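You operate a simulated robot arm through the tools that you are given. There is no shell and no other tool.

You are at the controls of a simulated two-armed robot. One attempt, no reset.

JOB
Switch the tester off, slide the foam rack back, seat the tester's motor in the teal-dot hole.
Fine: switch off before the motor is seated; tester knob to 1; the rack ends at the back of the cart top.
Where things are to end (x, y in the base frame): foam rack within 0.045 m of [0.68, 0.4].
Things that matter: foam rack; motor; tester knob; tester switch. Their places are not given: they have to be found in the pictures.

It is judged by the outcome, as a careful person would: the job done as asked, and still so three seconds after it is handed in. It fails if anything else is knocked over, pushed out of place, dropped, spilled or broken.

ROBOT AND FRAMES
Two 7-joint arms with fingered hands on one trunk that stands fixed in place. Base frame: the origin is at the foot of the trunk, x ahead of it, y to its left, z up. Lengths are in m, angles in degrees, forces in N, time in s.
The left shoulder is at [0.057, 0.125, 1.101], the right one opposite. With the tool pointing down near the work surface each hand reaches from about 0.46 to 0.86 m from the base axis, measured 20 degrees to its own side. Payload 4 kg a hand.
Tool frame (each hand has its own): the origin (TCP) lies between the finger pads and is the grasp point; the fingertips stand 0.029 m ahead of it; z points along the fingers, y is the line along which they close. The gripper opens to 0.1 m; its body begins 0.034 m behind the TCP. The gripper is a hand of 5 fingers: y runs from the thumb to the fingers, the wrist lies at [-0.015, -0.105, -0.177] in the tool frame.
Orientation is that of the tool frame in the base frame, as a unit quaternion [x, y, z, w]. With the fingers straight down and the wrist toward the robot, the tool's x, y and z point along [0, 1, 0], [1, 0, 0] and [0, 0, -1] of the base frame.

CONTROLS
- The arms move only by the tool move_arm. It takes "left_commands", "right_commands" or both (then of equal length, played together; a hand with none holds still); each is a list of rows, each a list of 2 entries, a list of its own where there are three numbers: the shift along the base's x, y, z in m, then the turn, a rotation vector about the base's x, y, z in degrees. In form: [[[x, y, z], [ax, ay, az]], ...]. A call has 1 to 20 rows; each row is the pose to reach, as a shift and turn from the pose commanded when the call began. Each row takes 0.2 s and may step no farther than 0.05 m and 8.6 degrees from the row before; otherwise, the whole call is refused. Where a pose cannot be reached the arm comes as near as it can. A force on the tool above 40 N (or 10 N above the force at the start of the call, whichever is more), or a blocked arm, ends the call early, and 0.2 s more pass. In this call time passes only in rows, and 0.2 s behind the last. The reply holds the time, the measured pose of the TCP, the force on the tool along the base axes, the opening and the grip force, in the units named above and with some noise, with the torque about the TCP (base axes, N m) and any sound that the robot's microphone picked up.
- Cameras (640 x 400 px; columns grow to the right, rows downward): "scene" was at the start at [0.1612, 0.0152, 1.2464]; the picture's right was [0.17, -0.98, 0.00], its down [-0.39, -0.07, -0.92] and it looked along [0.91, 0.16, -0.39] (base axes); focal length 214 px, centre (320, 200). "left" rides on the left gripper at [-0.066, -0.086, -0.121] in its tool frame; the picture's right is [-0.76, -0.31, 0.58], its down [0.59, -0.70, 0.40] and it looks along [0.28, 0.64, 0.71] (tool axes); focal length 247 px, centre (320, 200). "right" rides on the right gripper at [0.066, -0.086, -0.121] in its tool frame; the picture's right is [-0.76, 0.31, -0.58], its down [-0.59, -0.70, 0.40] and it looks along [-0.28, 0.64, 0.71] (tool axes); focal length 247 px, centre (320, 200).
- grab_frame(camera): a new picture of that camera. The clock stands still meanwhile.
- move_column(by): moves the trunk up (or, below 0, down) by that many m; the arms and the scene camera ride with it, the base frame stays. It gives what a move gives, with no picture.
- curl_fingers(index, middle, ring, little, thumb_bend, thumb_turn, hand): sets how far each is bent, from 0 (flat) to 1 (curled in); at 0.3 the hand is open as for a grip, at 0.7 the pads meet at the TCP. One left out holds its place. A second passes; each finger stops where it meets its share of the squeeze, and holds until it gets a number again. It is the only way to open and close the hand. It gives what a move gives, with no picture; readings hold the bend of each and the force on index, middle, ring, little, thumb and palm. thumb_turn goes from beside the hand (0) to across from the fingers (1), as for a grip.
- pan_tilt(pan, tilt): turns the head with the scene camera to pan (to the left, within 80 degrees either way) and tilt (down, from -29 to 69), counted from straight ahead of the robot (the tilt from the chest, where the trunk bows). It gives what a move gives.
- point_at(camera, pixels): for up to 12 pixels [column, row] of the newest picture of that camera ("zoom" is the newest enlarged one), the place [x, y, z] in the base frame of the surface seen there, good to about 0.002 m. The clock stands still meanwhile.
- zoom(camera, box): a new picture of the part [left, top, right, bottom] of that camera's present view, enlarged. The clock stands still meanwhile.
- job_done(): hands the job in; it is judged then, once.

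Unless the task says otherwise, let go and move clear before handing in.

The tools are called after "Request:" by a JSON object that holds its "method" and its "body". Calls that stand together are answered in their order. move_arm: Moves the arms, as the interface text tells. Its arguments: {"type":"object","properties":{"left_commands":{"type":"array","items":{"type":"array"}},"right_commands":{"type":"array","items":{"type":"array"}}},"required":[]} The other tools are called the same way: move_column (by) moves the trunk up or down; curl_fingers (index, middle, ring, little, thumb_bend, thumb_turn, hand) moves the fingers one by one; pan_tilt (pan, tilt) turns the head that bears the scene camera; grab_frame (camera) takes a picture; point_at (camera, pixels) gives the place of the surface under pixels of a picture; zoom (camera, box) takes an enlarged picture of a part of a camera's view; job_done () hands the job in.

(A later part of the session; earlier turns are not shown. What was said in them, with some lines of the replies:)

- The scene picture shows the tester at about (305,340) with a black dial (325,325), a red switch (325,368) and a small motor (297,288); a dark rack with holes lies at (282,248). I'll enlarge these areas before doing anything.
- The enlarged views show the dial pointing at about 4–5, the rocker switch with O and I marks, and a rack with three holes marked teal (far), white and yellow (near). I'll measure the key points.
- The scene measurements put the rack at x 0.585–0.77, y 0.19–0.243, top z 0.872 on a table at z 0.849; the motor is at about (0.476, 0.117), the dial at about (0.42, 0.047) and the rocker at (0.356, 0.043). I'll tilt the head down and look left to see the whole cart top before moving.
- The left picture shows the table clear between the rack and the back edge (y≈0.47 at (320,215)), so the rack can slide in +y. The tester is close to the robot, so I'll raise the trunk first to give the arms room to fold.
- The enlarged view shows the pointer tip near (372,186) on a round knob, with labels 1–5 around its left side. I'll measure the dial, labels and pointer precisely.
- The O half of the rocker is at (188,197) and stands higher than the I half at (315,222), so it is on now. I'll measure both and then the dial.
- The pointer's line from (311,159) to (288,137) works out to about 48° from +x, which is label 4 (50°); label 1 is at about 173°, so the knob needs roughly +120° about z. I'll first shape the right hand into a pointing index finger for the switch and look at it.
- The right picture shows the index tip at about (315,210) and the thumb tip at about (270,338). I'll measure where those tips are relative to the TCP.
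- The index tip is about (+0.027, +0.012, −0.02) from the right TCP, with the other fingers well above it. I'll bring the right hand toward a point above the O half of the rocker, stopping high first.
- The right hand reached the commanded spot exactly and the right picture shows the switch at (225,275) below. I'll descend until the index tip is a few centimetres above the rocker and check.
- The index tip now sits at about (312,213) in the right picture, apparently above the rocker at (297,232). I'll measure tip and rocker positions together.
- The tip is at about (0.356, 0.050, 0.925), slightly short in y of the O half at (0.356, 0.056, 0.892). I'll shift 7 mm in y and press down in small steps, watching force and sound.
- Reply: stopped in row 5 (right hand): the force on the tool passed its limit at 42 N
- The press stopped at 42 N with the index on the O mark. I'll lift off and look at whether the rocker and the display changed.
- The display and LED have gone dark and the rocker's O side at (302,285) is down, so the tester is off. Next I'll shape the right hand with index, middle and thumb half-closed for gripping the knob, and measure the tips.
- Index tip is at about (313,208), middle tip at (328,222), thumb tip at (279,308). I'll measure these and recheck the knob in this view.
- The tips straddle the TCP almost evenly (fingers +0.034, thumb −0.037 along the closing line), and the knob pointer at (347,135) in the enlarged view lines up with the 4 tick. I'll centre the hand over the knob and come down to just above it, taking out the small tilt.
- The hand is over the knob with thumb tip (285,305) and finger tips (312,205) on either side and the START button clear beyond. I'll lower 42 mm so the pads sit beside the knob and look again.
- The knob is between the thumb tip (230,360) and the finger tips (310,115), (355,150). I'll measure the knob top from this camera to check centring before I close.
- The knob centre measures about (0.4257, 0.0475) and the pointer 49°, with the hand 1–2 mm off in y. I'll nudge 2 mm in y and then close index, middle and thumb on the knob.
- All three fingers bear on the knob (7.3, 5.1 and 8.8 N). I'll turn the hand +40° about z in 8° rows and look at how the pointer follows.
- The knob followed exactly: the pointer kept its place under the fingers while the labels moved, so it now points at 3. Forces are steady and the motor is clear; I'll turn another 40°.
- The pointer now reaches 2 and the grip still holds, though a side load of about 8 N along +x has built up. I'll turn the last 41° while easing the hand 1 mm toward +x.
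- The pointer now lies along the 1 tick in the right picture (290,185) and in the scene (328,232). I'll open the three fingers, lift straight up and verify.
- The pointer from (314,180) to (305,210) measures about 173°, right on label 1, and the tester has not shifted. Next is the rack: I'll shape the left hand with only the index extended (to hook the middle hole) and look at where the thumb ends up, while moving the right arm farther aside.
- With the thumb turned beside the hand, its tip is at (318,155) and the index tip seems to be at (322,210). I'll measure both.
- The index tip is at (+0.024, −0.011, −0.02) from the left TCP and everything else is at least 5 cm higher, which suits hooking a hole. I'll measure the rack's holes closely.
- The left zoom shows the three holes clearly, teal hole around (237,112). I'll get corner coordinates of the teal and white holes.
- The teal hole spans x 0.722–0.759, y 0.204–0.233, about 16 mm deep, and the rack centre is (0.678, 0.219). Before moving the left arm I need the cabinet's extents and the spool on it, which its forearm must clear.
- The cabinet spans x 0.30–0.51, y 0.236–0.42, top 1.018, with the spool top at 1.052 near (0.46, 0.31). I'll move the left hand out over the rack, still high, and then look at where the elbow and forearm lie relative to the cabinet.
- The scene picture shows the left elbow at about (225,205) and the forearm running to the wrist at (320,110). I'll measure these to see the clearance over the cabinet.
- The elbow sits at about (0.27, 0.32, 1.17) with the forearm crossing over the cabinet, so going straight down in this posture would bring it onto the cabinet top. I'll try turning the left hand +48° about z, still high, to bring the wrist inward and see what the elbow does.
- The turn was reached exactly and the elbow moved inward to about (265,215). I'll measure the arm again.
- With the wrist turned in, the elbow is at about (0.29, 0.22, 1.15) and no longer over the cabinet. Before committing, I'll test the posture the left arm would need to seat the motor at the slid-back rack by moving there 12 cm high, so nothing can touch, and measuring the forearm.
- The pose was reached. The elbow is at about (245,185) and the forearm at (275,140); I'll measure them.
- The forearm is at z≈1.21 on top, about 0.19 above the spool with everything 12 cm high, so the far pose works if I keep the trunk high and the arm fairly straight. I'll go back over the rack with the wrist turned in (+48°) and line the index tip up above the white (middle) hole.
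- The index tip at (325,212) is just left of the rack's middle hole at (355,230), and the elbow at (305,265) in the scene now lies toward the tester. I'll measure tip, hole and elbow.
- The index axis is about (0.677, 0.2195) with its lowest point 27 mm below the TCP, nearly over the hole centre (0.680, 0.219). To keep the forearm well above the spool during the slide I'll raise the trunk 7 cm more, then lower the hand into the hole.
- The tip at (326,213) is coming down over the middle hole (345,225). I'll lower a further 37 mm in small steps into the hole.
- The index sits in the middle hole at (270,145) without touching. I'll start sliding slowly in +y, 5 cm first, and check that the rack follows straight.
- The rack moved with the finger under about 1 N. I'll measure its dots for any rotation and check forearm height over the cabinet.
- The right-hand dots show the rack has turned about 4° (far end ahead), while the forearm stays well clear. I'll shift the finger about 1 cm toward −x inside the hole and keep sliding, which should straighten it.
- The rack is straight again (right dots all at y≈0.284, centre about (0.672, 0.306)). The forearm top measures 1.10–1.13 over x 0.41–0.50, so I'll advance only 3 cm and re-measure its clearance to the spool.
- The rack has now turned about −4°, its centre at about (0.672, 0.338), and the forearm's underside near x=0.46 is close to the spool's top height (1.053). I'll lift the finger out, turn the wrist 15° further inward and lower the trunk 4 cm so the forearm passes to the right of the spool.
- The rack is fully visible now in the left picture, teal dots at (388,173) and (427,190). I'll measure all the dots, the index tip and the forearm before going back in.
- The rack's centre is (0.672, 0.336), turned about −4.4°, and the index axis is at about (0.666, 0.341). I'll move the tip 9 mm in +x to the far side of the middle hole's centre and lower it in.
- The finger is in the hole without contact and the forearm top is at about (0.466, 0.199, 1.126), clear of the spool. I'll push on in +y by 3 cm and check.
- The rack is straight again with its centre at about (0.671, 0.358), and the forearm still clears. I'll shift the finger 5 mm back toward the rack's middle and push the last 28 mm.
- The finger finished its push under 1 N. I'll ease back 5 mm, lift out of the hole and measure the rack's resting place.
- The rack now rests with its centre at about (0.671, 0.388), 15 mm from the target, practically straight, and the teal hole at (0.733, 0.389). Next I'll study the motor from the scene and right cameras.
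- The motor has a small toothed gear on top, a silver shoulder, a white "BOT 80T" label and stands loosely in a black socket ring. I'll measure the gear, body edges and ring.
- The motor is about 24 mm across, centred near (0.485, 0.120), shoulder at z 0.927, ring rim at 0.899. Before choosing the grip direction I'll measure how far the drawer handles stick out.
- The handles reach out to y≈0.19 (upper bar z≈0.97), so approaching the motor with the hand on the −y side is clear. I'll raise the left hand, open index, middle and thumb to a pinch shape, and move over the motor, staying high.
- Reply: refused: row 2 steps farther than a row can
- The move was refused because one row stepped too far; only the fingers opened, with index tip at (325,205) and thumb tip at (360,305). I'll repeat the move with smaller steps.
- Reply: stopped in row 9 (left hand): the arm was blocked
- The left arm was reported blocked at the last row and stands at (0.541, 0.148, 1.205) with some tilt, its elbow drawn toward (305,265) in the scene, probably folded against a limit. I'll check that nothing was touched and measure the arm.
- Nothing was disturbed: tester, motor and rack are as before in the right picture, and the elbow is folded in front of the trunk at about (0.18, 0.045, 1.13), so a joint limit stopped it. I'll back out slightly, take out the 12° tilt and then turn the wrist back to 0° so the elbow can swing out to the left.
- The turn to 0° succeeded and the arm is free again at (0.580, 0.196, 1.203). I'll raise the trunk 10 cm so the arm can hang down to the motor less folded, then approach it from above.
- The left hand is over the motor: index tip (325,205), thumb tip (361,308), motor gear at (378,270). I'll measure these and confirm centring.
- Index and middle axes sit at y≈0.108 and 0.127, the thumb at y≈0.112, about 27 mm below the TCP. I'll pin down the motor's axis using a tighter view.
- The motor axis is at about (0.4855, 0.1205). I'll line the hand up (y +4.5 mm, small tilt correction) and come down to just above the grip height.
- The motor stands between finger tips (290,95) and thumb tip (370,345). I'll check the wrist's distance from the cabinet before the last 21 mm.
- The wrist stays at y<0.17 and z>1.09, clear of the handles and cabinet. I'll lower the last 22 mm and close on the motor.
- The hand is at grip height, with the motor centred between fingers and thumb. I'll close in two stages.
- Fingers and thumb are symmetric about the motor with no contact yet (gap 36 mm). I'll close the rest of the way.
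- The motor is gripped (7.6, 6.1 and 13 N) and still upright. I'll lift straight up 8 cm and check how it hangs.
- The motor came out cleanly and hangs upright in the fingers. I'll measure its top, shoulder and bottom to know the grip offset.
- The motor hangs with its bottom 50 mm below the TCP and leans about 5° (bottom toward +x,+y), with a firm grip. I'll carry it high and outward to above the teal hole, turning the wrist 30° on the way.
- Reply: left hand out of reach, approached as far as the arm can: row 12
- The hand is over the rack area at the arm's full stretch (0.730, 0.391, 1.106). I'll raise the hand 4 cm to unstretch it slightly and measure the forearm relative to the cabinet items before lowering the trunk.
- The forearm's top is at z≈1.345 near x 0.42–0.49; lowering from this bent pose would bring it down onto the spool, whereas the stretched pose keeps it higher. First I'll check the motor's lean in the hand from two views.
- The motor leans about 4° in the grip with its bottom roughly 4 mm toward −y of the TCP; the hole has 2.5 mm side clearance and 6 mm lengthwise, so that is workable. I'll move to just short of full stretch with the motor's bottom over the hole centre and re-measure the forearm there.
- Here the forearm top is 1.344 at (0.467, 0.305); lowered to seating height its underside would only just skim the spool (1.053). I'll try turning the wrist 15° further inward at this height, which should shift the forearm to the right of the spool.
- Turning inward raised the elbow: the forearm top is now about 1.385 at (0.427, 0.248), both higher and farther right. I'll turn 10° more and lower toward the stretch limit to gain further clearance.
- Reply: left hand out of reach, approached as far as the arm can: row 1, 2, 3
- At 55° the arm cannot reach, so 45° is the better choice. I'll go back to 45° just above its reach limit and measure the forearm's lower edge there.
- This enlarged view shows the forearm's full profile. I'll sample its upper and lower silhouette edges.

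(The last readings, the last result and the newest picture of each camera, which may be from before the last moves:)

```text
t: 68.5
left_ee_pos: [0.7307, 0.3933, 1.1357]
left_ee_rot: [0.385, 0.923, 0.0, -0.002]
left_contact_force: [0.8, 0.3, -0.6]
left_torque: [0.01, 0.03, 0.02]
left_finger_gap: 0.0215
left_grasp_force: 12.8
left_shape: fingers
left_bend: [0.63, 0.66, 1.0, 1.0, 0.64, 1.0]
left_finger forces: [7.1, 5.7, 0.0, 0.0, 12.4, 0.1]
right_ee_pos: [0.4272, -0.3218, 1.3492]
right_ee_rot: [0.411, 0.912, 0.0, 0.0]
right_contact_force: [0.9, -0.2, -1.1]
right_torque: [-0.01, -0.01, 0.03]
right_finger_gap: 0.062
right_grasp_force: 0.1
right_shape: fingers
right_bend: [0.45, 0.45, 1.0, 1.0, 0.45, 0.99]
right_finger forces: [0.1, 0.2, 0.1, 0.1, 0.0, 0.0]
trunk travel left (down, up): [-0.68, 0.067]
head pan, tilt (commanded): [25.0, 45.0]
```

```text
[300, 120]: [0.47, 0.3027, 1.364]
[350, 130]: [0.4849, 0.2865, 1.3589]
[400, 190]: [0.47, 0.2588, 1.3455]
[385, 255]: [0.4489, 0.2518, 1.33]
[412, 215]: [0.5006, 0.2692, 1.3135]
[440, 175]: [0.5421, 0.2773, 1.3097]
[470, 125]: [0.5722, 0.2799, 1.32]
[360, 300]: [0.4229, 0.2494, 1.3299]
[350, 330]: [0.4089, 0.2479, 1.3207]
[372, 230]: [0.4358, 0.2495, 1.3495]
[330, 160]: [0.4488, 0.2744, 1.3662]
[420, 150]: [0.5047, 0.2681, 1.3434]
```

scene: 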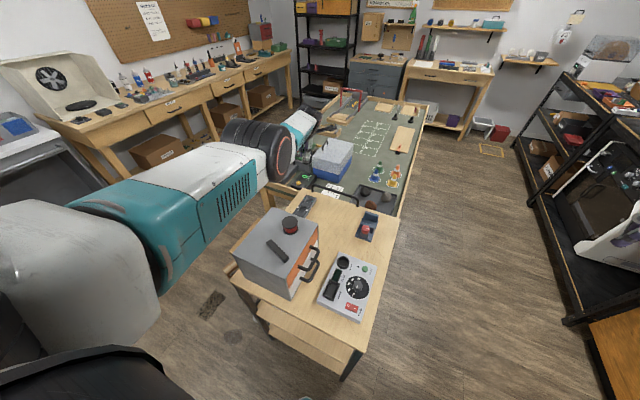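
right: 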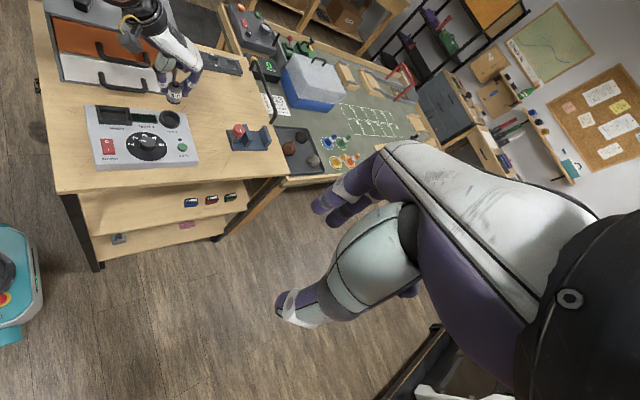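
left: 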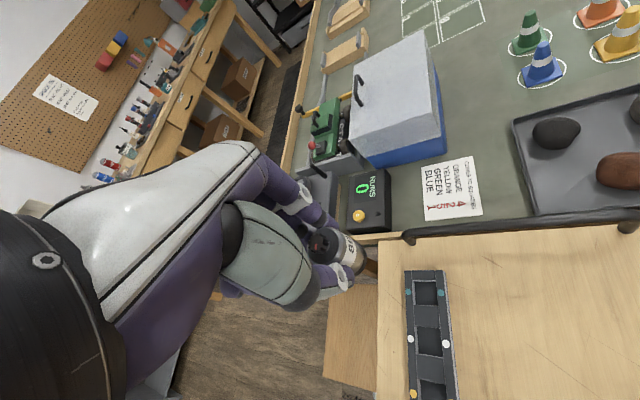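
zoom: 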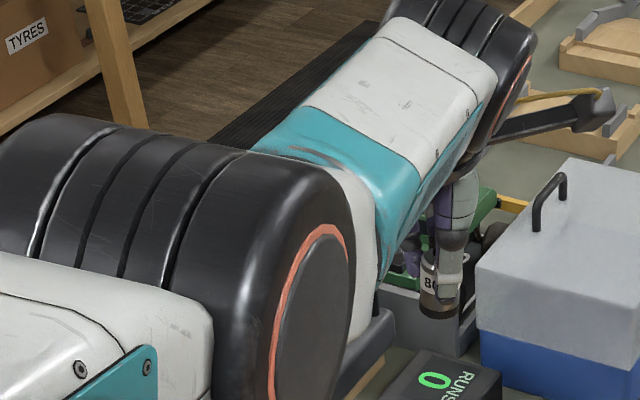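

At x≈0.46 the forearm's axis is about (y 0.289, z 1.33) with ~37 mm radius, which would leave only about 12 mm over the spool after lowering. The hole is 37 mm long in x, so I can place the motor 5 mm nearer; I'll use that slack to stretch the arm straighter and measure again.

Request:
{"method": "move_arm", "body": {"left_commands": [[[-0.003, 0.0, -0.01], [0, 0, 0]], [[-0.0045, -0.001, -0.02], [0, 0, 0]]]}}

Request:
{"method": "zoom", "body": {"camera": "scene", "box": [255, 110, 315, 180]}}

Request:
{"method": "point_at", "body": {"camera": "zoom", "pixels": [[300, 120], [350, 130], [400, 190], [385, 255], [412, 215], [360, 300], [350, 330], [372, 230], [330, 160], [390, 240], [380, 265], [310, 140]]}}

```text
t: 69.2
left_ee_pos: [0.7244, 0.3911, 1.1157]
left_ee_rot: [0.384, 0.923, -0.001, -0.002]
left_contact_force: [0.4, 1.1, -1.1]
left_torque: [0.0, 0.01, 0.02]
left_finger_gap: 0.0216
left_grasp_force: 12.6
left_shape: fingers
left_bend: [0.63, 0.66, 1.0, 1.0, 0.64, 1.0]
left_finger forces: [7.1, 5.8, 0.0, 0.1, 12.3, 0.0]
right_ee_pos: [0.4267, -0.3228, 1.3498]
right_ee_rot: [0.411, 0.912, 0.0, 0.0]
right_contact_force: [-0.2, -0.1, -0.5]
right_torque: [-0.02, -0.01, -0.01]
right_finger_gap: 0.0619
right_grasp_force: 0.1
right_shape: fingers
right_bend: [0.45, 0.45, 1.0, 1.0, 0.45, 0.99]
right_finger forces: [0.0, 0.1, 0.0, 0.1, 0.0, 0.0]
trunk travel left (down, up): [-0.68, 0.067]
head pan, tilt (commanded): [25.0, 45.0]
```

```text
5.71 times, centred on (285, 145) of scene
```

zoom: 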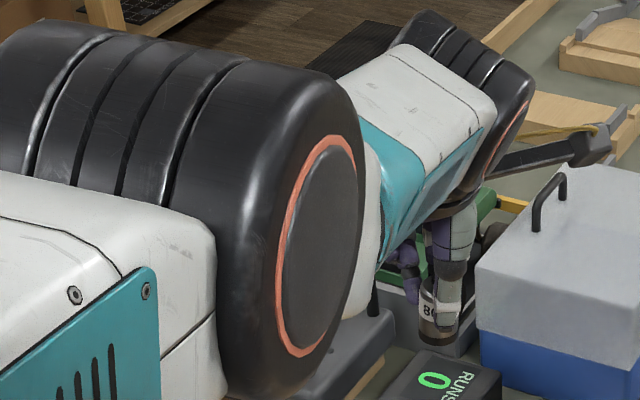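

```text
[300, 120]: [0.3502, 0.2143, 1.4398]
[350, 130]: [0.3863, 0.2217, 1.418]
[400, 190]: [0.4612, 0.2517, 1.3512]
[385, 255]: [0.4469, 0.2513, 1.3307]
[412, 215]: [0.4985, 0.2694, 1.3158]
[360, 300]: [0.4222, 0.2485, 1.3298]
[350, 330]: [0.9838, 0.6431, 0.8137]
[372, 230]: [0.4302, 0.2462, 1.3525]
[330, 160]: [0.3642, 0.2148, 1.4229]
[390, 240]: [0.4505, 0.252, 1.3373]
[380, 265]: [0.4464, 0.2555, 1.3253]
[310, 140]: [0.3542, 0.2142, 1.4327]
```

The straighter pose gained about 2 cm: the forearm side is at z≈1.335 while the hand is lower, leaving roughly 35 mm over the spool after the drop. I'll lower the trunk 14 cm, keeping this arm shape, and then line the motor up with the hole.

Request:
{"method": "move_column", "body": {"by": -0.14}}

Request:
{"method": "grab_frame", "body": {"camera": "left"}}

Request:
{"method": "grab_frame", "body": {"camera": "scene"}}

Request:
{"method": "zoom", "body": {"camera": "left", "box": [290, 190, 450, 350]}}

```text
t: 70.8
left_ee_pos: [0.7295, 0.3927, 0.9748]
left_ee_rot: [0.385, 0.923, 0.0, -0.002]
left_contact_force: [0.8, 0.0, -0.9]
left_torque: [0.0, 0.03, 0.01]
left_finger_gap: 0.0216
left_grasp_force: 12.2
left_shape: fingers
left_bend: [0.63, 0.66, 1.0, 1.0, 0.64, 1.0]
left_finger forces: [7.0, 5.8, 0.0, 0.0, 12.3, 0.0]
right_ee_pos: [0.4269, -0.3218, 1.2109]
right_ee_rot: [0.411, 0.912, -0.001, 0.0]
right_contact_force: [0.9, 0.2, -0.2]
right_torque: [0.01, -0.04, 0.01]
right_finger_gap: 0.062
right_grasp_force: 0.1
right_shape: fingers
right_bend: [0.45, 0.45, 1.0, 1.0, 0.45, 0.99]
right_finger forces: [0.1, 0.1, 0.0, 0.0, 0.0, 0.0]
trunk travel left (down, up): [-0.54, 0.207]
head pan, tilt (commanded): [25.0, 45.0]
```

```text
taken
```

left: 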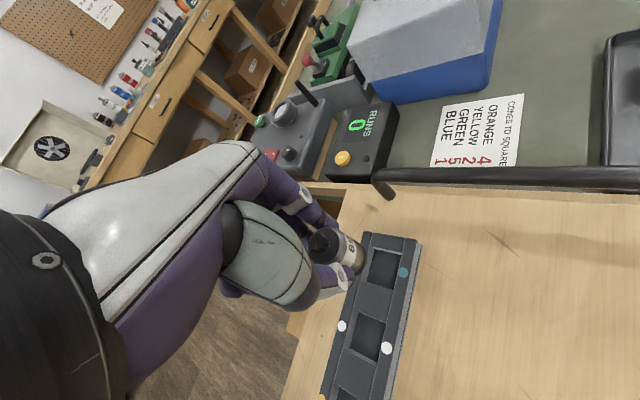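

```text
taken
```

scene: 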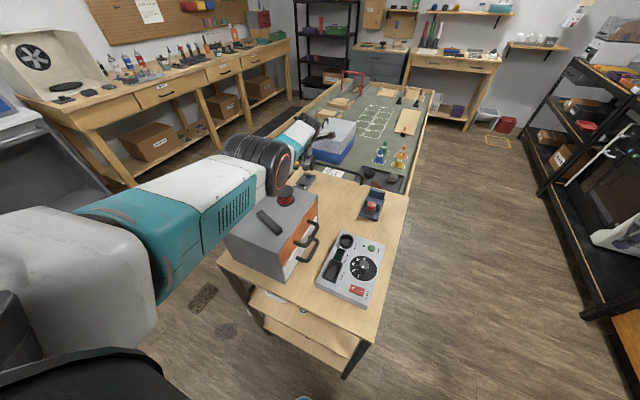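

```text
2.50 times, centred on (370, 270) of left
```

zoom: 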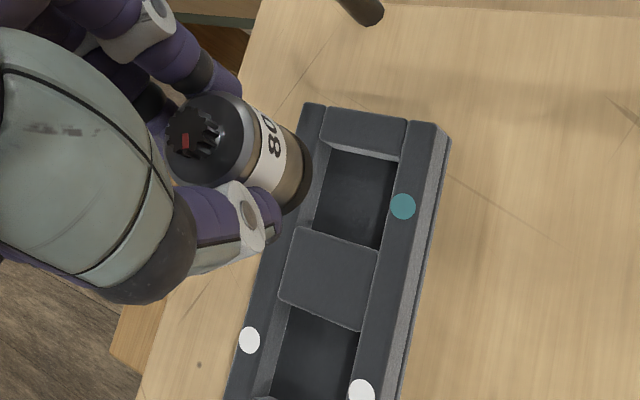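

The arm settled at (0.7295, 0.3927, 0.975) and the motor hangs near the teal hole, whose right dot is at (403,207). I'll measure the hole and the motor's visible bottom edge.

Request:
{"method": "point_at", "body": {"camera": "zoom", "pixels": [[403, 207], [249, 340], [361, 391], [355, 190], [310, 165], [305, 195], [290, 212], [280, 160], [270, 195], [300, 150], [375, 240], [320, 215]]}}

Request:
{"method": "zoom", "body": {"camera": "scene", "box": [255, 110, 335, 210]}}

```text
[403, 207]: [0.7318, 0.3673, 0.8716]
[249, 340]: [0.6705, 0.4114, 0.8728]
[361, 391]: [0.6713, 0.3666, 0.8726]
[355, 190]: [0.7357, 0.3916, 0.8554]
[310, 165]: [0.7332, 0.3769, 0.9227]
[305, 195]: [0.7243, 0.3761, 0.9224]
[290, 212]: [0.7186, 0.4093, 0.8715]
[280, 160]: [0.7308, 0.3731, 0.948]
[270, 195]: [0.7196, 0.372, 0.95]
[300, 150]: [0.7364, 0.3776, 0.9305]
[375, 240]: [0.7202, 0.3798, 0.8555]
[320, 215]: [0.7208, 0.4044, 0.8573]
```

```text
4.00 times, centred on (295, 160) of scene
```

zoom: 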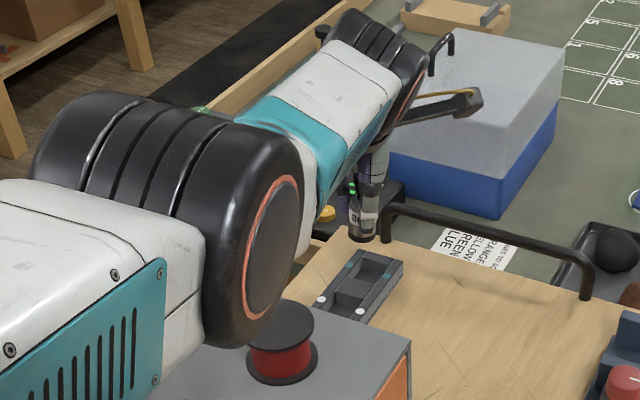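

The motor's bottom centre is about (0.728, 0.388) against the hole centre (0.7325, 0.389), so it needs only about +3 mm in x and +1 mm in y. The elbow now appears close to the spool in the scene (265,290), so I'll measure that gap.

Request:
{"method": "point_at", "body": {"camera": "zoom", "pixels": [[282, 315], [235, 340], [260, 325], [280, 280], [300, 240], [312, 225], [325, 195], [345, 165], [365, 140], [200, 330], [270, 250], [290, 200]]}}

```text
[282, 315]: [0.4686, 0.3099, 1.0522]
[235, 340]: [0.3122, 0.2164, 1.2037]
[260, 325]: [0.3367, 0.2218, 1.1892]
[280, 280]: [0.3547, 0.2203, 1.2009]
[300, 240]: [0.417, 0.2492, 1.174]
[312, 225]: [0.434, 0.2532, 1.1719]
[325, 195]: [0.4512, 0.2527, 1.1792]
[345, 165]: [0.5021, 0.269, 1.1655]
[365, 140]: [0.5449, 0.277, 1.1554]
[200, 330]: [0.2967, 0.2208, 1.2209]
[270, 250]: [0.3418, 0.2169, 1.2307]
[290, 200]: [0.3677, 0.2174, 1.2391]
```

The forearm's lower edge is about 1.165–1.17 and the elbow's lowest visible part 1.19, so after another 6–7 cm both still clear the spool (1.052) by over 3 cm. I'll nudge the hand +3 mm x, +1.5 mm y and lower the trunk 4.3 cm to bring the motor just above the hole.

Request:
{"method": "move_arm", "body": {"left_commands": [[[0.003, 0.0015, 0], [0, 0, 0]], [[0.003, 0.0015, 0], [0, 0, 0]]]}}

Request:
{"method": "move_column", "body": {"by": -0.043}}

Request:
{"method": "zoom", "body": {"camera": "left", "box": [290, 190, 450, 350]}}

Request:
{"method": "zoom", "body": {"camera": "scene", "box": [270, 120, 360, 210]}}

```text
t: 71.4
left_ee_pos: [0.73, 0.3948, 0.9749]
left_ee_rot: [0.384, 0.923, 0.0, -0.002]
left_contact_force: [-0.7, 0.2, -1.2]
left_torque: [-0.05, 0.0, 0.01]
left_finger_gap: 0.0213
left_grasp_force: 12.5
left_shape: fingers
left_bend: [0.63, 0.66, 1.0, 1.0, 0.64, 1.0]
left_finger forces: [6.9, 5.8, 0.0, 0.0, 12.4, 0.0]
right_ee_pos: [0.4276, -0.3232, 1.2094]
right_ee_rot: [0.411, 0.912, -0.001, -0.001]
right_contact_force: [-0.3, 0.0, -0.3]
right_torque: [0.02, 0.02, 0.01]
right_finger_gap: 0.0616
right_grasp_force: 0.0
right_shape: fingers
right_bend: [0.45, 0.45, 1.0, 1.0, 0.45, 0.99]
right_finger forces: [0.0, 0.1, 0.0, 0.0, 0.1, 0.0]
trunk travel left (down, up): [-0.54, 0.207]
head pan, tilt (commanded): [25.0, 45.0]
```

```text
t: 72.3
left_ee_pos: [0.7311, 0.3936, 0.9311]
left_ee_rot: [0.384, 0.923, 0.0, -0.001]
left_contact_force: [0.1, -0.2, 0.1]
left_torque: [-0.02, 0.03, 0.0]
left_finger_gap: 0.0216
left_grasp_force: 12.2
left_shape: fingers
left_bend: [0.63, 0.66, 1.0, 1.0, 0.64, 1.0]
left_finger forces: [7.0, 5.7, 0.0, 0.0, 12.3, 0.1]
right_ee_pos: [0.4275, -0.3223, 1.1663]
right_ee_rot: [0.411, 0.912, 0.0, -0.001]
right_contact_force: [-0.2, 0.2, -0.4]
right_torque: [-0.01, -0.02, 0.03]
right_finger_gap: 0.0619
right_grasp_force: 0.0
right_shape: fingers
right_bend: [0.45, 0.45, 1.0, 1.0, 0.45, 0.99]
right_finger forces: [0.0, 0.1, 0.0, 0.1, 0.0, 0.1]
trunk travel left (down, up): [-0.497, 0.25]
head pan, tilt (commanded): [25.0, 45.0]
```

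```text
2.50 times, centred on (370, 270) of left
```

zoom: 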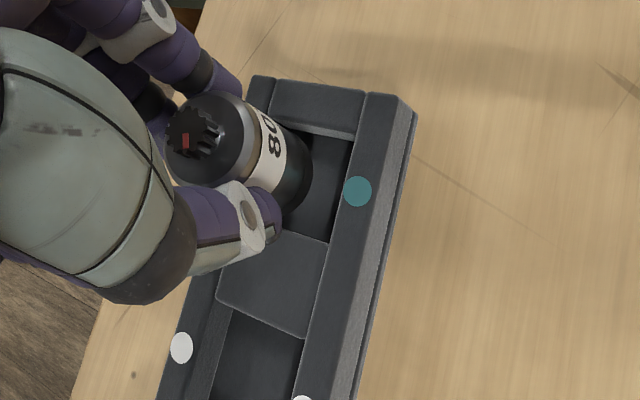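

```text
4.44 times, centred on (315, 165) of scene
```

zoom: 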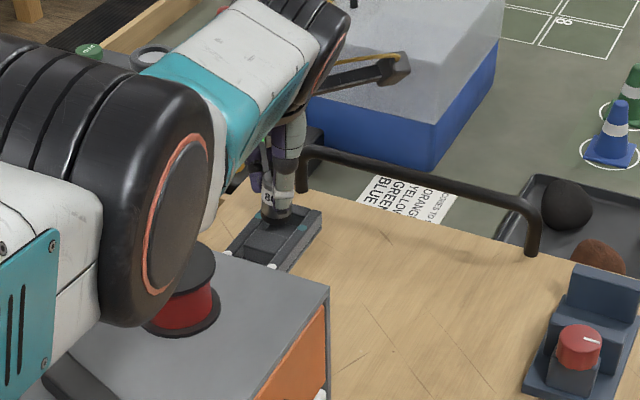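

The motor's bottom is now about 1 cm above the rack with the hole visible to its right at (325,185). I'll measure the motor edge and the hole's rim again.

Request:
{"method": "zoom", "body": {"camera": "left", "box": [325, 200, 405, 290]}}

Request:
{"method": "point_at", "body": {"camera": "zoom", "pixels": [[320, 155], [305, 205], [270, 245], [322, 175], [250, 150], [230, 200], [290, 130], [405, 185], [370, 130], [400, 90], [345, 230], [250, 250]]}}

```text
4.44 times, centred on (365, 245) of left
```

zoom: 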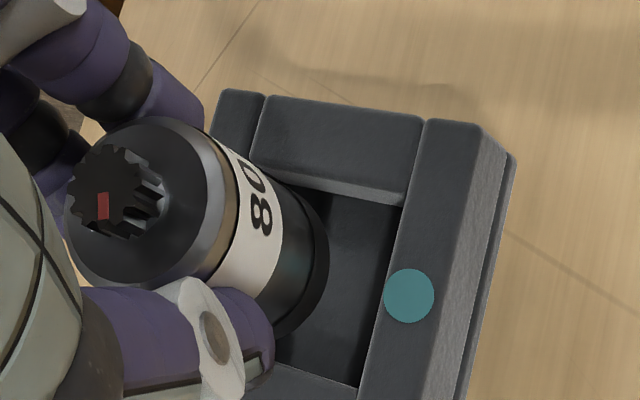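

```text
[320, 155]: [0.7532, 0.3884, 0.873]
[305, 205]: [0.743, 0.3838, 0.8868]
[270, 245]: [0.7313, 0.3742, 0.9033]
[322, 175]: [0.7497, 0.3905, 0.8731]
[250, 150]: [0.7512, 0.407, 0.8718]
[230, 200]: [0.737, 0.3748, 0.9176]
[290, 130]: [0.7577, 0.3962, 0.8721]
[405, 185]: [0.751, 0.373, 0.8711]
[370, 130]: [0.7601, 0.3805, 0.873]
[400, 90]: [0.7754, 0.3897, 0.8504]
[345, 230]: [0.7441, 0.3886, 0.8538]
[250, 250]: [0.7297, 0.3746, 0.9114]
```

I'll sample the motor's bottom edge and the hole's right and far rims more precisely.

Request:
{"method": "point_at", "body": {"camera": "zoom", "pixels": [[323, 235], [323, 265], [313, 300], [292, 328], [312, 205], [300, 195], [404, 210], [385, 290], [365, 375], [330, 192], [395, 205], [330, 370]]}}

```text
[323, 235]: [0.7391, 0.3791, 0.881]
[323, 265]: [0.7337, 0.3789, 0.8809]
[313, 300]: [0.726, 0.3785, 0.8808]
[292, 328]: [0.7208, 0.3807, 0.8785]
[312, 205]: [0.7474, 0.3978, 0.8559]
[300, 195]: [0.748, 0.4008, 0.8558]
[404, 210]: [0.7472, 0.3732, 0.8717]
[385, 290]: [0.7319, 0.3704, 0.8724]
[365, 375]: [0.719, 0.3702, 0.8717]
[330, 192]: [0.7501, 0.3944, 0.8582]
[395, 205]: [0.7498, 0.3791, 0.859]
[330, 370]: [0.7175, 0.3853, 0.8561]
```

The motor's bottom centre works out to about (0.730, 0.389), inside the hole's opening (centre (0.7325, 0.389)) with room on all sides. I'll lower the trunk 12 mm so the motor just enters, and check force.

Request:
{"method": "move_column", "body": {"by": -0.012}}

Request:
{"method": "zoom", "body": {"camera": "left", "box": [325, 200, 405, 290]}}

```text
t: 72.9
left_ee_pos: [0.7327, 0.3931, 0.919]
left_ee_rot: [0.385, 0.923, 0.001, -0.002]
left_contact_force: [-0.8, -0.4, -0.4]
left_torque: [-0.04, 0.0, 0.0]
left_finger_gap: 0.0215
left_grasp_force: 12.6
left_shape: fingers
left_bend: [0.63, 0.66, 1.0, 1.0, 0.64, 1.0]
left_finger forces: [7.1, 5.7, 0.0, 0.0, 12.4, 0.1]
right_ee_pos: [0.427, -0.3228, 1.1545]
right_ee_rot: [0.411, 0.912, 0.0, 0.0]
right_contact_force: [-0.7, -0.1, -0.4]
right_torque: [0.01, 0.01, -0.04]
right_finger_gap: 0.0623
right_grasp_force: 0.0
right_shape: fingers
right_bend: [0.45, 0.45, 1.0, 1.0, 0.45, 0.99]
right_finger forces: [0.0, 0.0, 0.0, 0.0, 0.0, 0.0]
trunk travel left (down, up): [-0.485, 0.262]
head pan, tilt (commanded): [25.0, 45.0]
```

```text
4.44 times, centred on (365, 245) of left
```

zoom: 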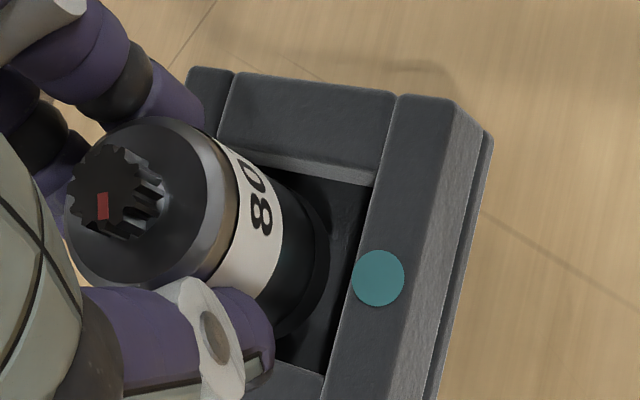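

No contact force; the motor's bottom is just entering the hole at (320,255). I'll check the forearm's gap in the scene and lower another 6 mm.

Request:
{"method": "move_column", "body": {"by": -0.006}}

Request:
{"method": "zoom", "body": {"camera": "left", "box": [325, 200, 405, 290]}}

Request:
{"method": "zoom", "body": {"camera": "scene", "box": [255, 110, 335, 210]}}

Request:
{"method": "point_at", "body": {"camera": "zoom", "pixels": [[282, 300], [240, 300], [300, 210], [312, 195], [325, 170], [260, 290], [275, 260], [295, 230], [330, 160]]}}

```text
t: 73.4
left_ee_pos: [0.7325, 0.3936, 0.9134]
left_ee_rot: [0.384, 0.923, -0.001, -0.003]
left_contact_force: [1.1, 0.4, -0.9]
left_torque: [-0.01, -0.03, 0.01]
left_finger_gap: 0.0217
left_grasp_force: 12.3
left_shape: fingers
left_bend: [0.63, 0.66, 1.0, 1.0, 0.64, 1.0]
left_finger forces: [7.1, 5.6, 0.0, 0.0, 12.4, 0.0]
right_ee_pos: [0.4266, -0.3226, 1.1483]
right_ee_rot: [0.411, 0.912, -0.001, 0.0]
right_contact_force: [0.5, -0.5, -0.5]
right_torque: [0.02, -0.03, -0.02]
right_finger_gap: 0.0619
right_grasp_force: 0.1
right_shape: fingers
right_bend: [0.45, 0.45, 1.0, 1.0, 0.45, 0.99]
right_finger forces: [0.1, 0.0, 0.0, 0.0, 0.0, 0.0]
trunk travel left (down, up): [-0.479, 0.268]
head pan, tilt (commanded): [25.0, 45.0]
```

```text
4.44 times, centred on (365, 245) of left
```

zoom: 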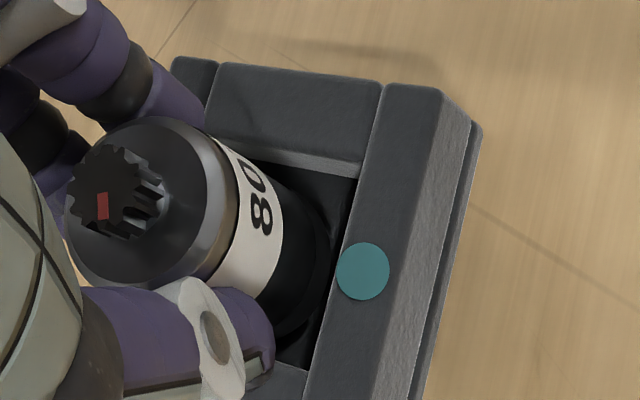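

```text
4.00 times, centred on (295, 160) of scene
```

zoom: 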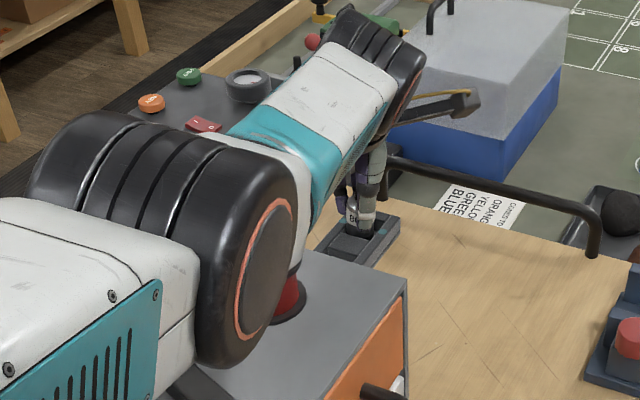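

```text
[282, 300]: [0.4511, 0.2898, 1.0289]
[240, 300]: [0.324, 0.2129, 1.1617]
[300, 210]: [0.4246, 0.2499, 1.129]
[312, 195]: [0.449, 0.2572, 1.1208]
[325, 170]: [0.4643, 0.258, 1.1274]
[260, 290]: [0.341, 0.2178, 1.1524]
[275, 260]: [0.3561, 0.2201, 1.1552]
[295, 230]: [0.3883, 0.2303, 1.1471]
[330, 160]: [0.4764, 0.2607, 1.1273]
```

The forearm side is at z≈1.12 near the spool, still clear, and the motor is about 8 mm into the hole with no force. I'll lower 5 mm more.

Request:
{"method": "move_column", "body": {"by": -0.005}}

Request:
{"method": "zoom", "body": {"camera": "left", "box": [325, 200, 405, 290]}}

```text
t: 74.0
left_ee_pos: [0.732, 0.3946, 0.9093]
left_ee_rot: [0.385, 0.923, 0.0, -0.002]
left_contact_force: [-0.4, -0.2, 2.2]
left_torque: [-0.02, 0.0, -0.01]
left_finger_gap: 0.0214
left_grasp_force: 13.3
left_shape: fingers
left_bend: [0.63, 0.66, 1.0, 1.0, 0.64, 1.0]
left_finger forces: [7.6, 6.2, 0.0, 0.0, 12.7, 0.0]
right_ee_pos: [0.429, -0.3224, 1.1443]
right_ee_rot: [0.41, 0.912, 0.0, -0.001]
right_contact_force: [-0.6, 0.4, 0.4]
right_torque: [0.0, -0.04, 0.02]
right_finger_gap: 0.0624
right_grasp_force: 0.0
right_shape: fingers
right_bend: [0.45, 0.45, 1.0, 1.0, 0.45, 0.99]
right_finger forces: [0.0, 0.0, 0.0, 0.0, 0.0, 0.0]
trunk travel left (down, up): [-0.474, 0.273]
head pan, tilt (commanded): [25.0, 45.0]
```

```text
4.44 times, centred on (365, 245) of left
```

zoom: 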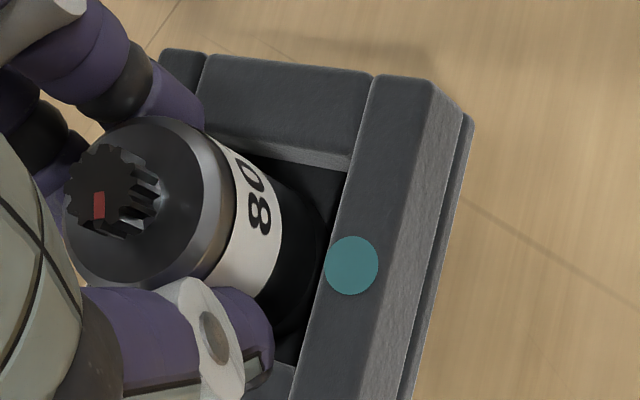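

A light 2 N upward force shows the motor's edge touching the hole floor. I'll release gently, opening the fingers just a little first, and see how the motor settles.

Request:
{"method": "curl_fingers", "body": {"hand": "left", "index": 0.58, "middle": 0.59, "thumb_bend": 0.58}}

Request:
{"method": "zoom", "body": {"camera": "left", "box": [325, 200, 405, 290]}}

```text
t: 75.0
left_ee_pos: [0.7327, 0.3929, 0.9077]
left_ee_rot: [0.384, 0.923, 0.0, -0.002]
left_contact_force: [0.6, 0.1, 0.8]
left_torque: [-0.03, 0.0, 0.02]
left_finger_gap: 0.0322
left_grasp_force: 0.1
left_shape: fingers
left_bend: [0.57, 0.59, 1.0, 1.0, 0.57, 1.0]
left_finger forces: [0.1, 0.1, 0.0, 0.1, 0.0, 0.0]
right_ee_pos: [0.4271, -0.3225, 1.1428]
right_ee_rot: [0.411, 0.912, 0.0, 0.0]
right_contact_force: [0.3, 0.1, 0.6]
right_torque: [0.02, 0.0, -0.01]
right_finger_gap: 0.0619
right_grasp_force: 0.1
right_shape: fingers
right_bend: [0.45, 0.45, 1.0, 1.0, 0.45, 0.99]
right_finger forces: [0.0, 0.0, 0.1, 0.0, 0.1, 0.0]
trunk travel left (down, up): [-0.474, 0.273]
head pan, tilt (commanded): [25.0, 45.0]
```

```text
4.44 times, centred on (365, 245) of left
```

zoom: 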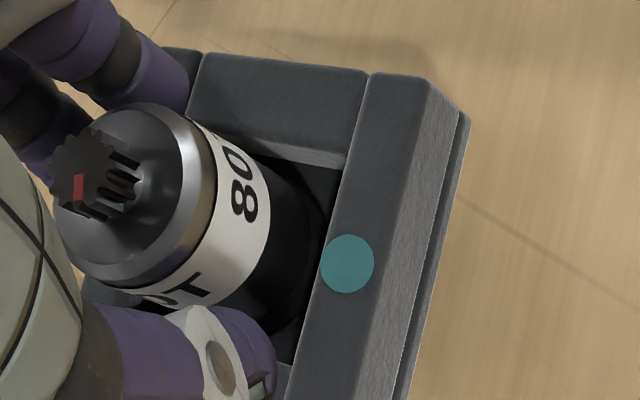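

The motor stands upright in the teal hole and the fingers carry no load. I'll open wider and then raise the trunk so the hand leaves straight up.

Request:
{"method": "curl_fingers", "body": {"hand": "left", "index": 0.4, "middle": 0.4, "thumb_bend": 0.4}}

Request:
{"method": "zoom", "body": {"camera": "left", "box": [290, 190, 450, 350]}}

```text
t: 76.0
left_ee_pos: [0.7327, 0.3929, 0.9078]
left_ee_rot: [0.385, 0.923, 0.001, -0.001]
left_contact_force: [0.1, 0.0, -0.3]
left_torque: [-0.05, -0.04, -0.02]
left_finger_gap: 0.0743
left_grasp_force: 0.1
left_shape: fingers
left_bend: [0.4, 0.4, 1.0, 1.0, 0.4, 0.99]
left_finger forces: [0.0, 0.0, 0.1, 0.0, 0.1, 0.1]
right_ee_pos: [0.4279, -0.3223, 1.1435]
right_ee_rot: [0.411, 0.912, 0.0, 0.0]
right_contact_force: [-0.6, -0.9, 0.7]
right_torque: [-0.03, -0.03, 0.01]
right_finger_gap: 0.0619
right_grasp_force: 0.1
right_shape: fingers
right_bend: [0.45, 0.45, 1.0, 1.0, 0.45, 0.99]
right_finger forces: [0.0, 0.0, 0.0, 0.0, 0.0, 0.0]
trunk travel left (down, up): [-0.474, 0.273]
head pan, tilt (commanded): [25.0, 45.0]
```

```text
2.50 times, centred on (370, 270) of left
```

zoom: 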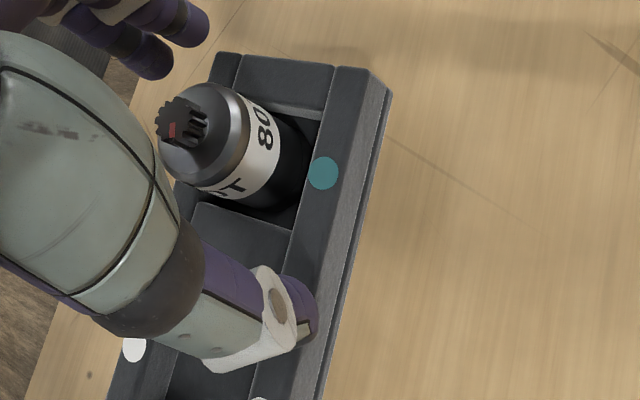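

The motor stands free in the teal hole with fingers (150,50) and thumb (295,305) well clear. I'll raise the trunk 14 cm to lift the hand straight up and away.

Request:
{"method": "move_column", "body": {"by": 0.14}}

Request:
{"method": "grab_frame", "body": {"camera": "left"}}

Request:
{"method": "grab_frame", "body": {"camera": "scene"}}

Request:
{"method": "zoom", "body": {"camera": "left", "box": [300, 170, 480, 390]}}

```text
t: 77.6
left_ee_pos: [0.7309, 0.3919, 1.0582]
left_ee_rot: [0.386, 0.923, 0.003, 0.005]
left_contact_force: [-0.5, 0.5, -0.3]
left_torque: [0.01, 0.05, -0.01]
left_finger_gap: 0.0744
left_grasp_force: 0.1
left_shape: fingers
left_bend: [0.4, 0.4, 1.0, 1.0, 0.4, 0.99]
left_finger forces: [0.0, 0.0, 0.1, 0.0, 0.1, 0.1]
right_ee_pos: [0.4292, -0.3224, 1.2832]
right_ee_rot: [0.41, 0.912, 0.0, -0.001]
right_contact_force: [-0.2, -0.6, -1.3]
right_torque: [-0.02, 0.02, 0.0]
right_finger_gap: 0.0622
right_grasp_force: 0.1
right_shape: fingers
right_bend: [0.45, 0.45, 1.0, 1.0, 0.45, 0.99]
right_finger forces: [0.1, 0.0, 0.0, 0.1, 0.1, 0.0]
trunk travel left (down, up): [-0.614, 0.133]
head pan, tilt (commanded): [25.0, 45.0]
```

```text
taken
```

left: 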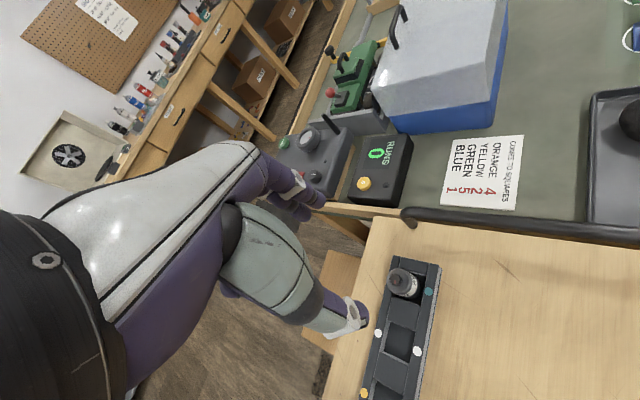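

```text
taken
```

scene: 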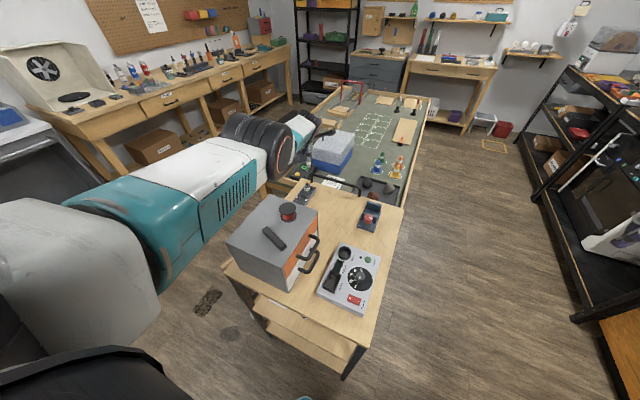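

```text
1.82 times, centred on (390, 280) of left
```

zoom: 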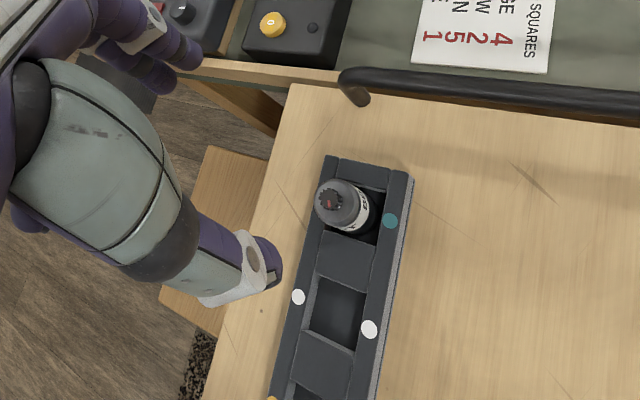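

The motor is upright in the teal hole and nothing else has moved. I'll lift the left hand further and bring it back a little, then do a final check of every item.

Request:
{"method": "move_arm", "body": {"left_commands": [[[0, 0, 0.04], [0, 0, 0]], [[0, 0, 0.08], [0, 0, -5]], [[-0.02, -0.01, 0.11], [0, 0, -10]], [[-0.04, -0.02, 0.14], [0, 0, -15]], [[-0.06, -0.03, 0.17], [0, 0, -20]], [[-0.08, -0.04, 0.2], [0, 0, -25]]]}}

Request:
{"method": "pan_tilt", "body": {"pan": 14, "tilt": 50}}

Request:
{"method": "grab_frame", "body": {"camera": "scene"}}

Request:
{"method": "grab_frame", "body": {"camera": "left"}}

Request:
{"method": "grab_frame", "body": {"camera": "right"}}

```text
t: 79.0
left_ee_pos: [0.7664, 0.3824, 1.274]
left_ee_rot: [0.576, 0.817, 0.002, 0.006]
left_contact_force: [-0.4, 0.2, -0.1]
left_torque: [-0.01, -0.04, -0.01]
left_finger_gap: 0.0746
left_grasp_force: 0.1
left_shape: fingers
left_bend: [0.4, 0.4, 1.0, 1.0, 0.4, 0.99]
left_finger forces: [0.1, 0.1, 0.1, 0.0, 0.0, 0.0]
left hand out of reach, approached as far as the arm can: row 1, 2, 3, 4, 5, 6
right_ee_pos: [0.4273, -0.3232, 1.2834]
right_ee_rot: [0.411, 0.912, 0.0, 0.0]
right_contact_force: [0.1, 0.0, -0.7]
right_torque: [0.02, -0.03, -0.04]
right_finger_gap: 0.062
right_grasp_force: 0.1
right_shape: fingers
right_bend: [0.45, 0.45, 1.0, 1.0, 0.45, 0.99]
right_finger forces: [0.0, 0.0, 0.1, 0.0, 0.0, 0.1]
trunk travel left (down, up): [-0.614, 0.133]
head pan, tilt (commanded): [25.0, 45.0]
```

```text
t: 79.8
left_ee_pos: [0.7678, 0.3827, 1.2729]
left_ee_rot: [0.575, 0.818, 0.001, 0.004]
left_contact_force: [1.2, -0.3, 0.5]
left_torque: [0.02, 0.0, 0.0]
left_finger_gap: 0.0743
left_grasp_force: 0.0
left_shape: fingers
left_bend: [0.4, 0.4, 1.0, 1.0, 0.4, 0.99]
left_finger forces: [0.0, 0.1, 0.0, 0.0, 0.0, 0.0]
right_ee_pos: [0.427, -0.3231, 1.2839]
right_ee_rot: [0.411, 0.912, -0.001, 0.0]
right_contact_force: [0.5, -0.1, 0.9]
right_torque: [0.02, 0.02, 0.01]
right_finger_gap: 0.062
right_grasp_force: 0.1
right_shape: fingers
right_bend: [0.45, 0.45, 1.0, 1.0, 0.45, 0.99]
right_finger forces: [0.1, 0.1, 0.0, 0.1, 0.0, 0.1]
trunk travel left (down, up): [-0.614, 0.133]
head pan, tilt (commanded): [14.0, 50.0]
```

```text
taken
```

scene: 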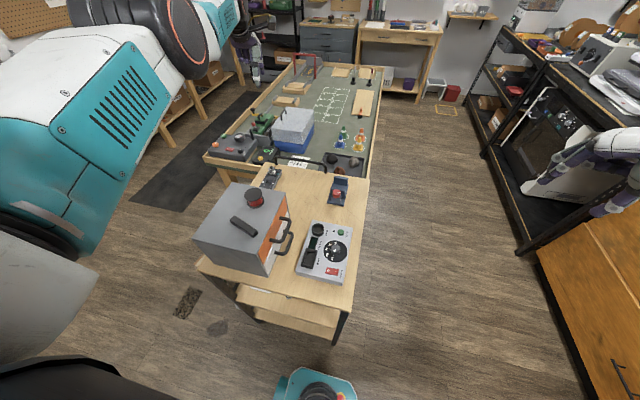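

```text
taken
```

left: 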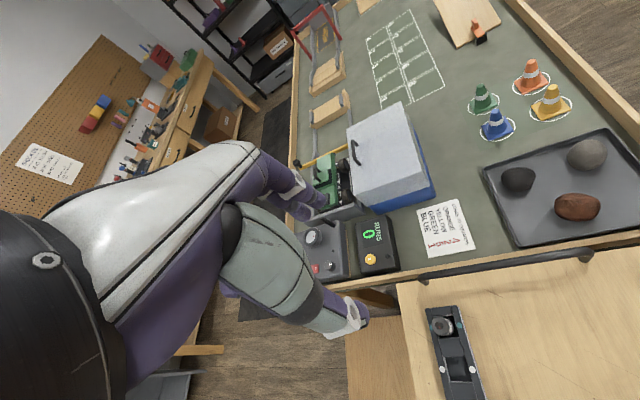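

```text
taken
```

right: 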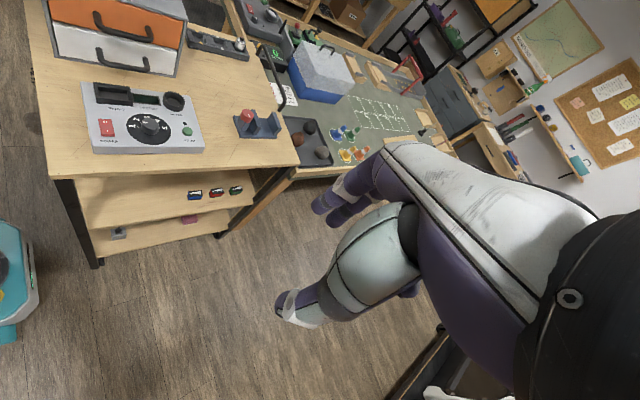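

Both hands are well clear (left at z 1.27, right off to the side). I'll zoom in on the tester and the rack for a final check of knob, switch, motor and rack position.

Request:
{"method": "zoom", "body": {"camera": "scene", "box": [290, 215, 360, 290]}}

Request:
{"method": "zoom", "body": {"camera": "scene", "box": [230, 150, 370, 240]}}

Request:
{"method": "zoom", "body": {"camera": "left", "box": [410, 290, 510, 400]}}

Request:
{"method": "point_at", "body": {"camera": "zoom", "pixels": [[195, 120], [225, 250], [330, 225], [310, 120], [150, 60], [280, 250]]}}

```text
5.33 times, centred on (325, 252) of scene
```

zoom: 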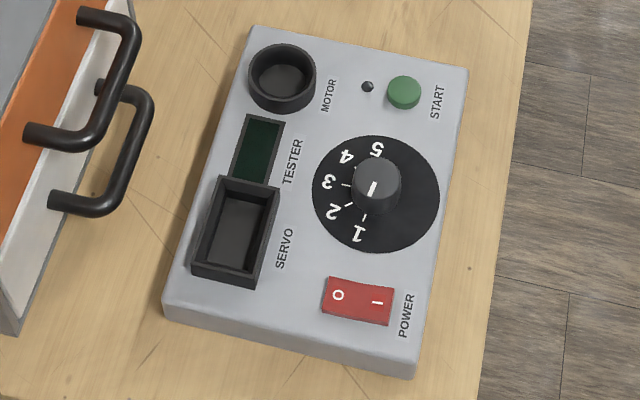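

```text
4.44 times, centred on (300, 195) of scene
```

zoom: 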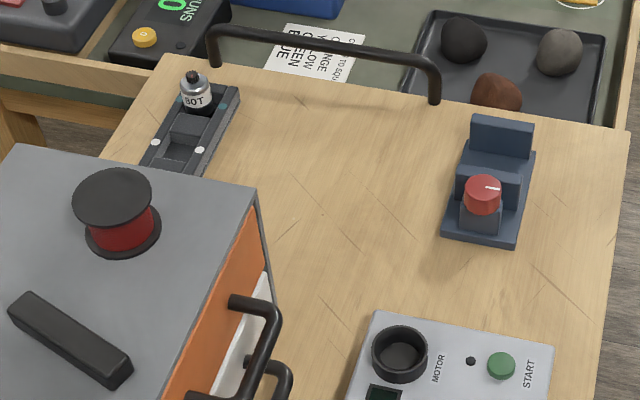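

```text
3.64 times, centred on (460, 345) of left
```

zoom: 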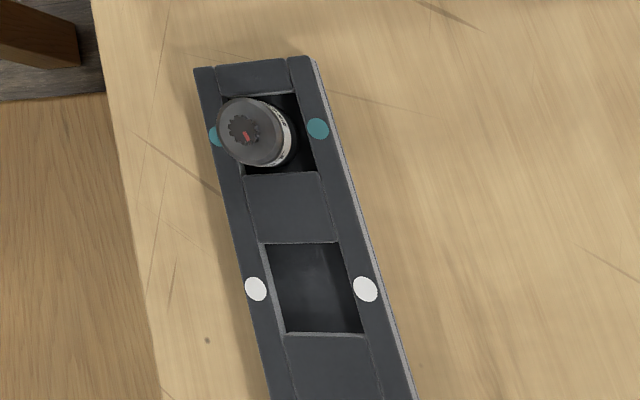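

```text
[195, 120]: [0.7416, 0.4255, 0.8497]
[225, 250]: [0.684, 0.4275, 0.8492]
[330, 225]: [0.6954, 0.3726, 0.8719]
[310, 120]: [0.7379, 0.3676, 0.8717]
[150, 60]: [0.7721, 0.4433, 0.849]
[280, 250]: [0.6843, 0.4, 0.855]
```

The tester is off with the knob at 1, and the motor stands in the hole between the teal dots. I'll confirm the motor's height and the rack's dots with one last measurement.

Request:
{"method": "point_at", "body": {"camera": "zoom", "pixels": [[243, 130], [265, 140], [318, 128], [255, 289], [365, 289], [214, 136], [285, 120], [283, 165]]}}

Request:
{"method": "zoom", "body": {"camera": "right", "box": [180, 10, 280, 80]}}

```text
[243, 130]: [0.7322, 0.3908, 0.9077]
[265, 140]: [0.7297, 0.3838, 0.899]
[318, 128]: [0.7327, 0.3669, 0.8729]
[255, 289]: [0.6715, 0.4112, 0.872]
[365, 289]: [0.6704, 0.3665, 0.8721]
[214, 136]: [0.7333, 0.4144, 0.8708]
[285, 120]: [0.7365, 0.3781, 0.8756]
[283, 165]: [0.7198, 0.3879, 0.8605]
```

```text
5.71 times, centred on (230, 45) of right
```

zoom: 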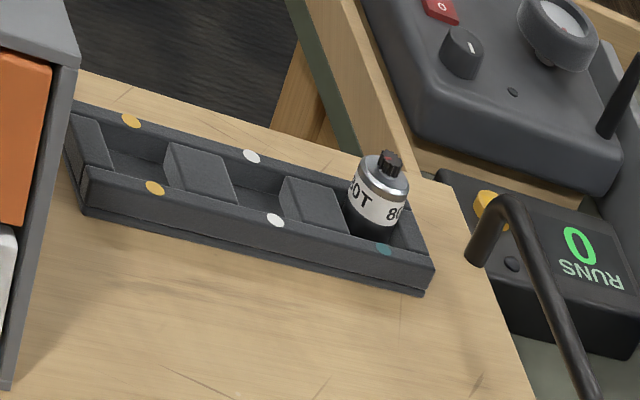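

The gear top measures z 0.908, so the motor rests on the hole floor, upright at (0.732, 0.391) between the teal dots. The rack's centre is (0.671, 0.389), the tester is dark with O pressed and the knob at 1, and both hands are clear, so I'm handing the job in.

Request:
{"method": "job_done", "body": {}}

```text
The job is handed in.
```

The job is done and handed in; every check in the last pictures and measurements came out right.

- **Tester:** it is switched off. The O side of the rocker is pressed and the display and light are dark. This was done before the motor was moved.
- **Knob:** turned from 4 to 1, with the pointer on the 1 mark.
- **Foam rack:** slid back to about (0.671, 0.389), roughly 0.014 m from the target [0.68, 0.4] and almost straight.
- **Motor:** upright in the teal-dot hole and resting on its floor. The top of its gear measured z 0.908.

I saw nothing knocked over or pushed out of place. The left arm was reported blocked once on the way to the motor. It appeared to be at a joint limit, and the pictures showed nothing had been touched. Both hands are open and well clear.
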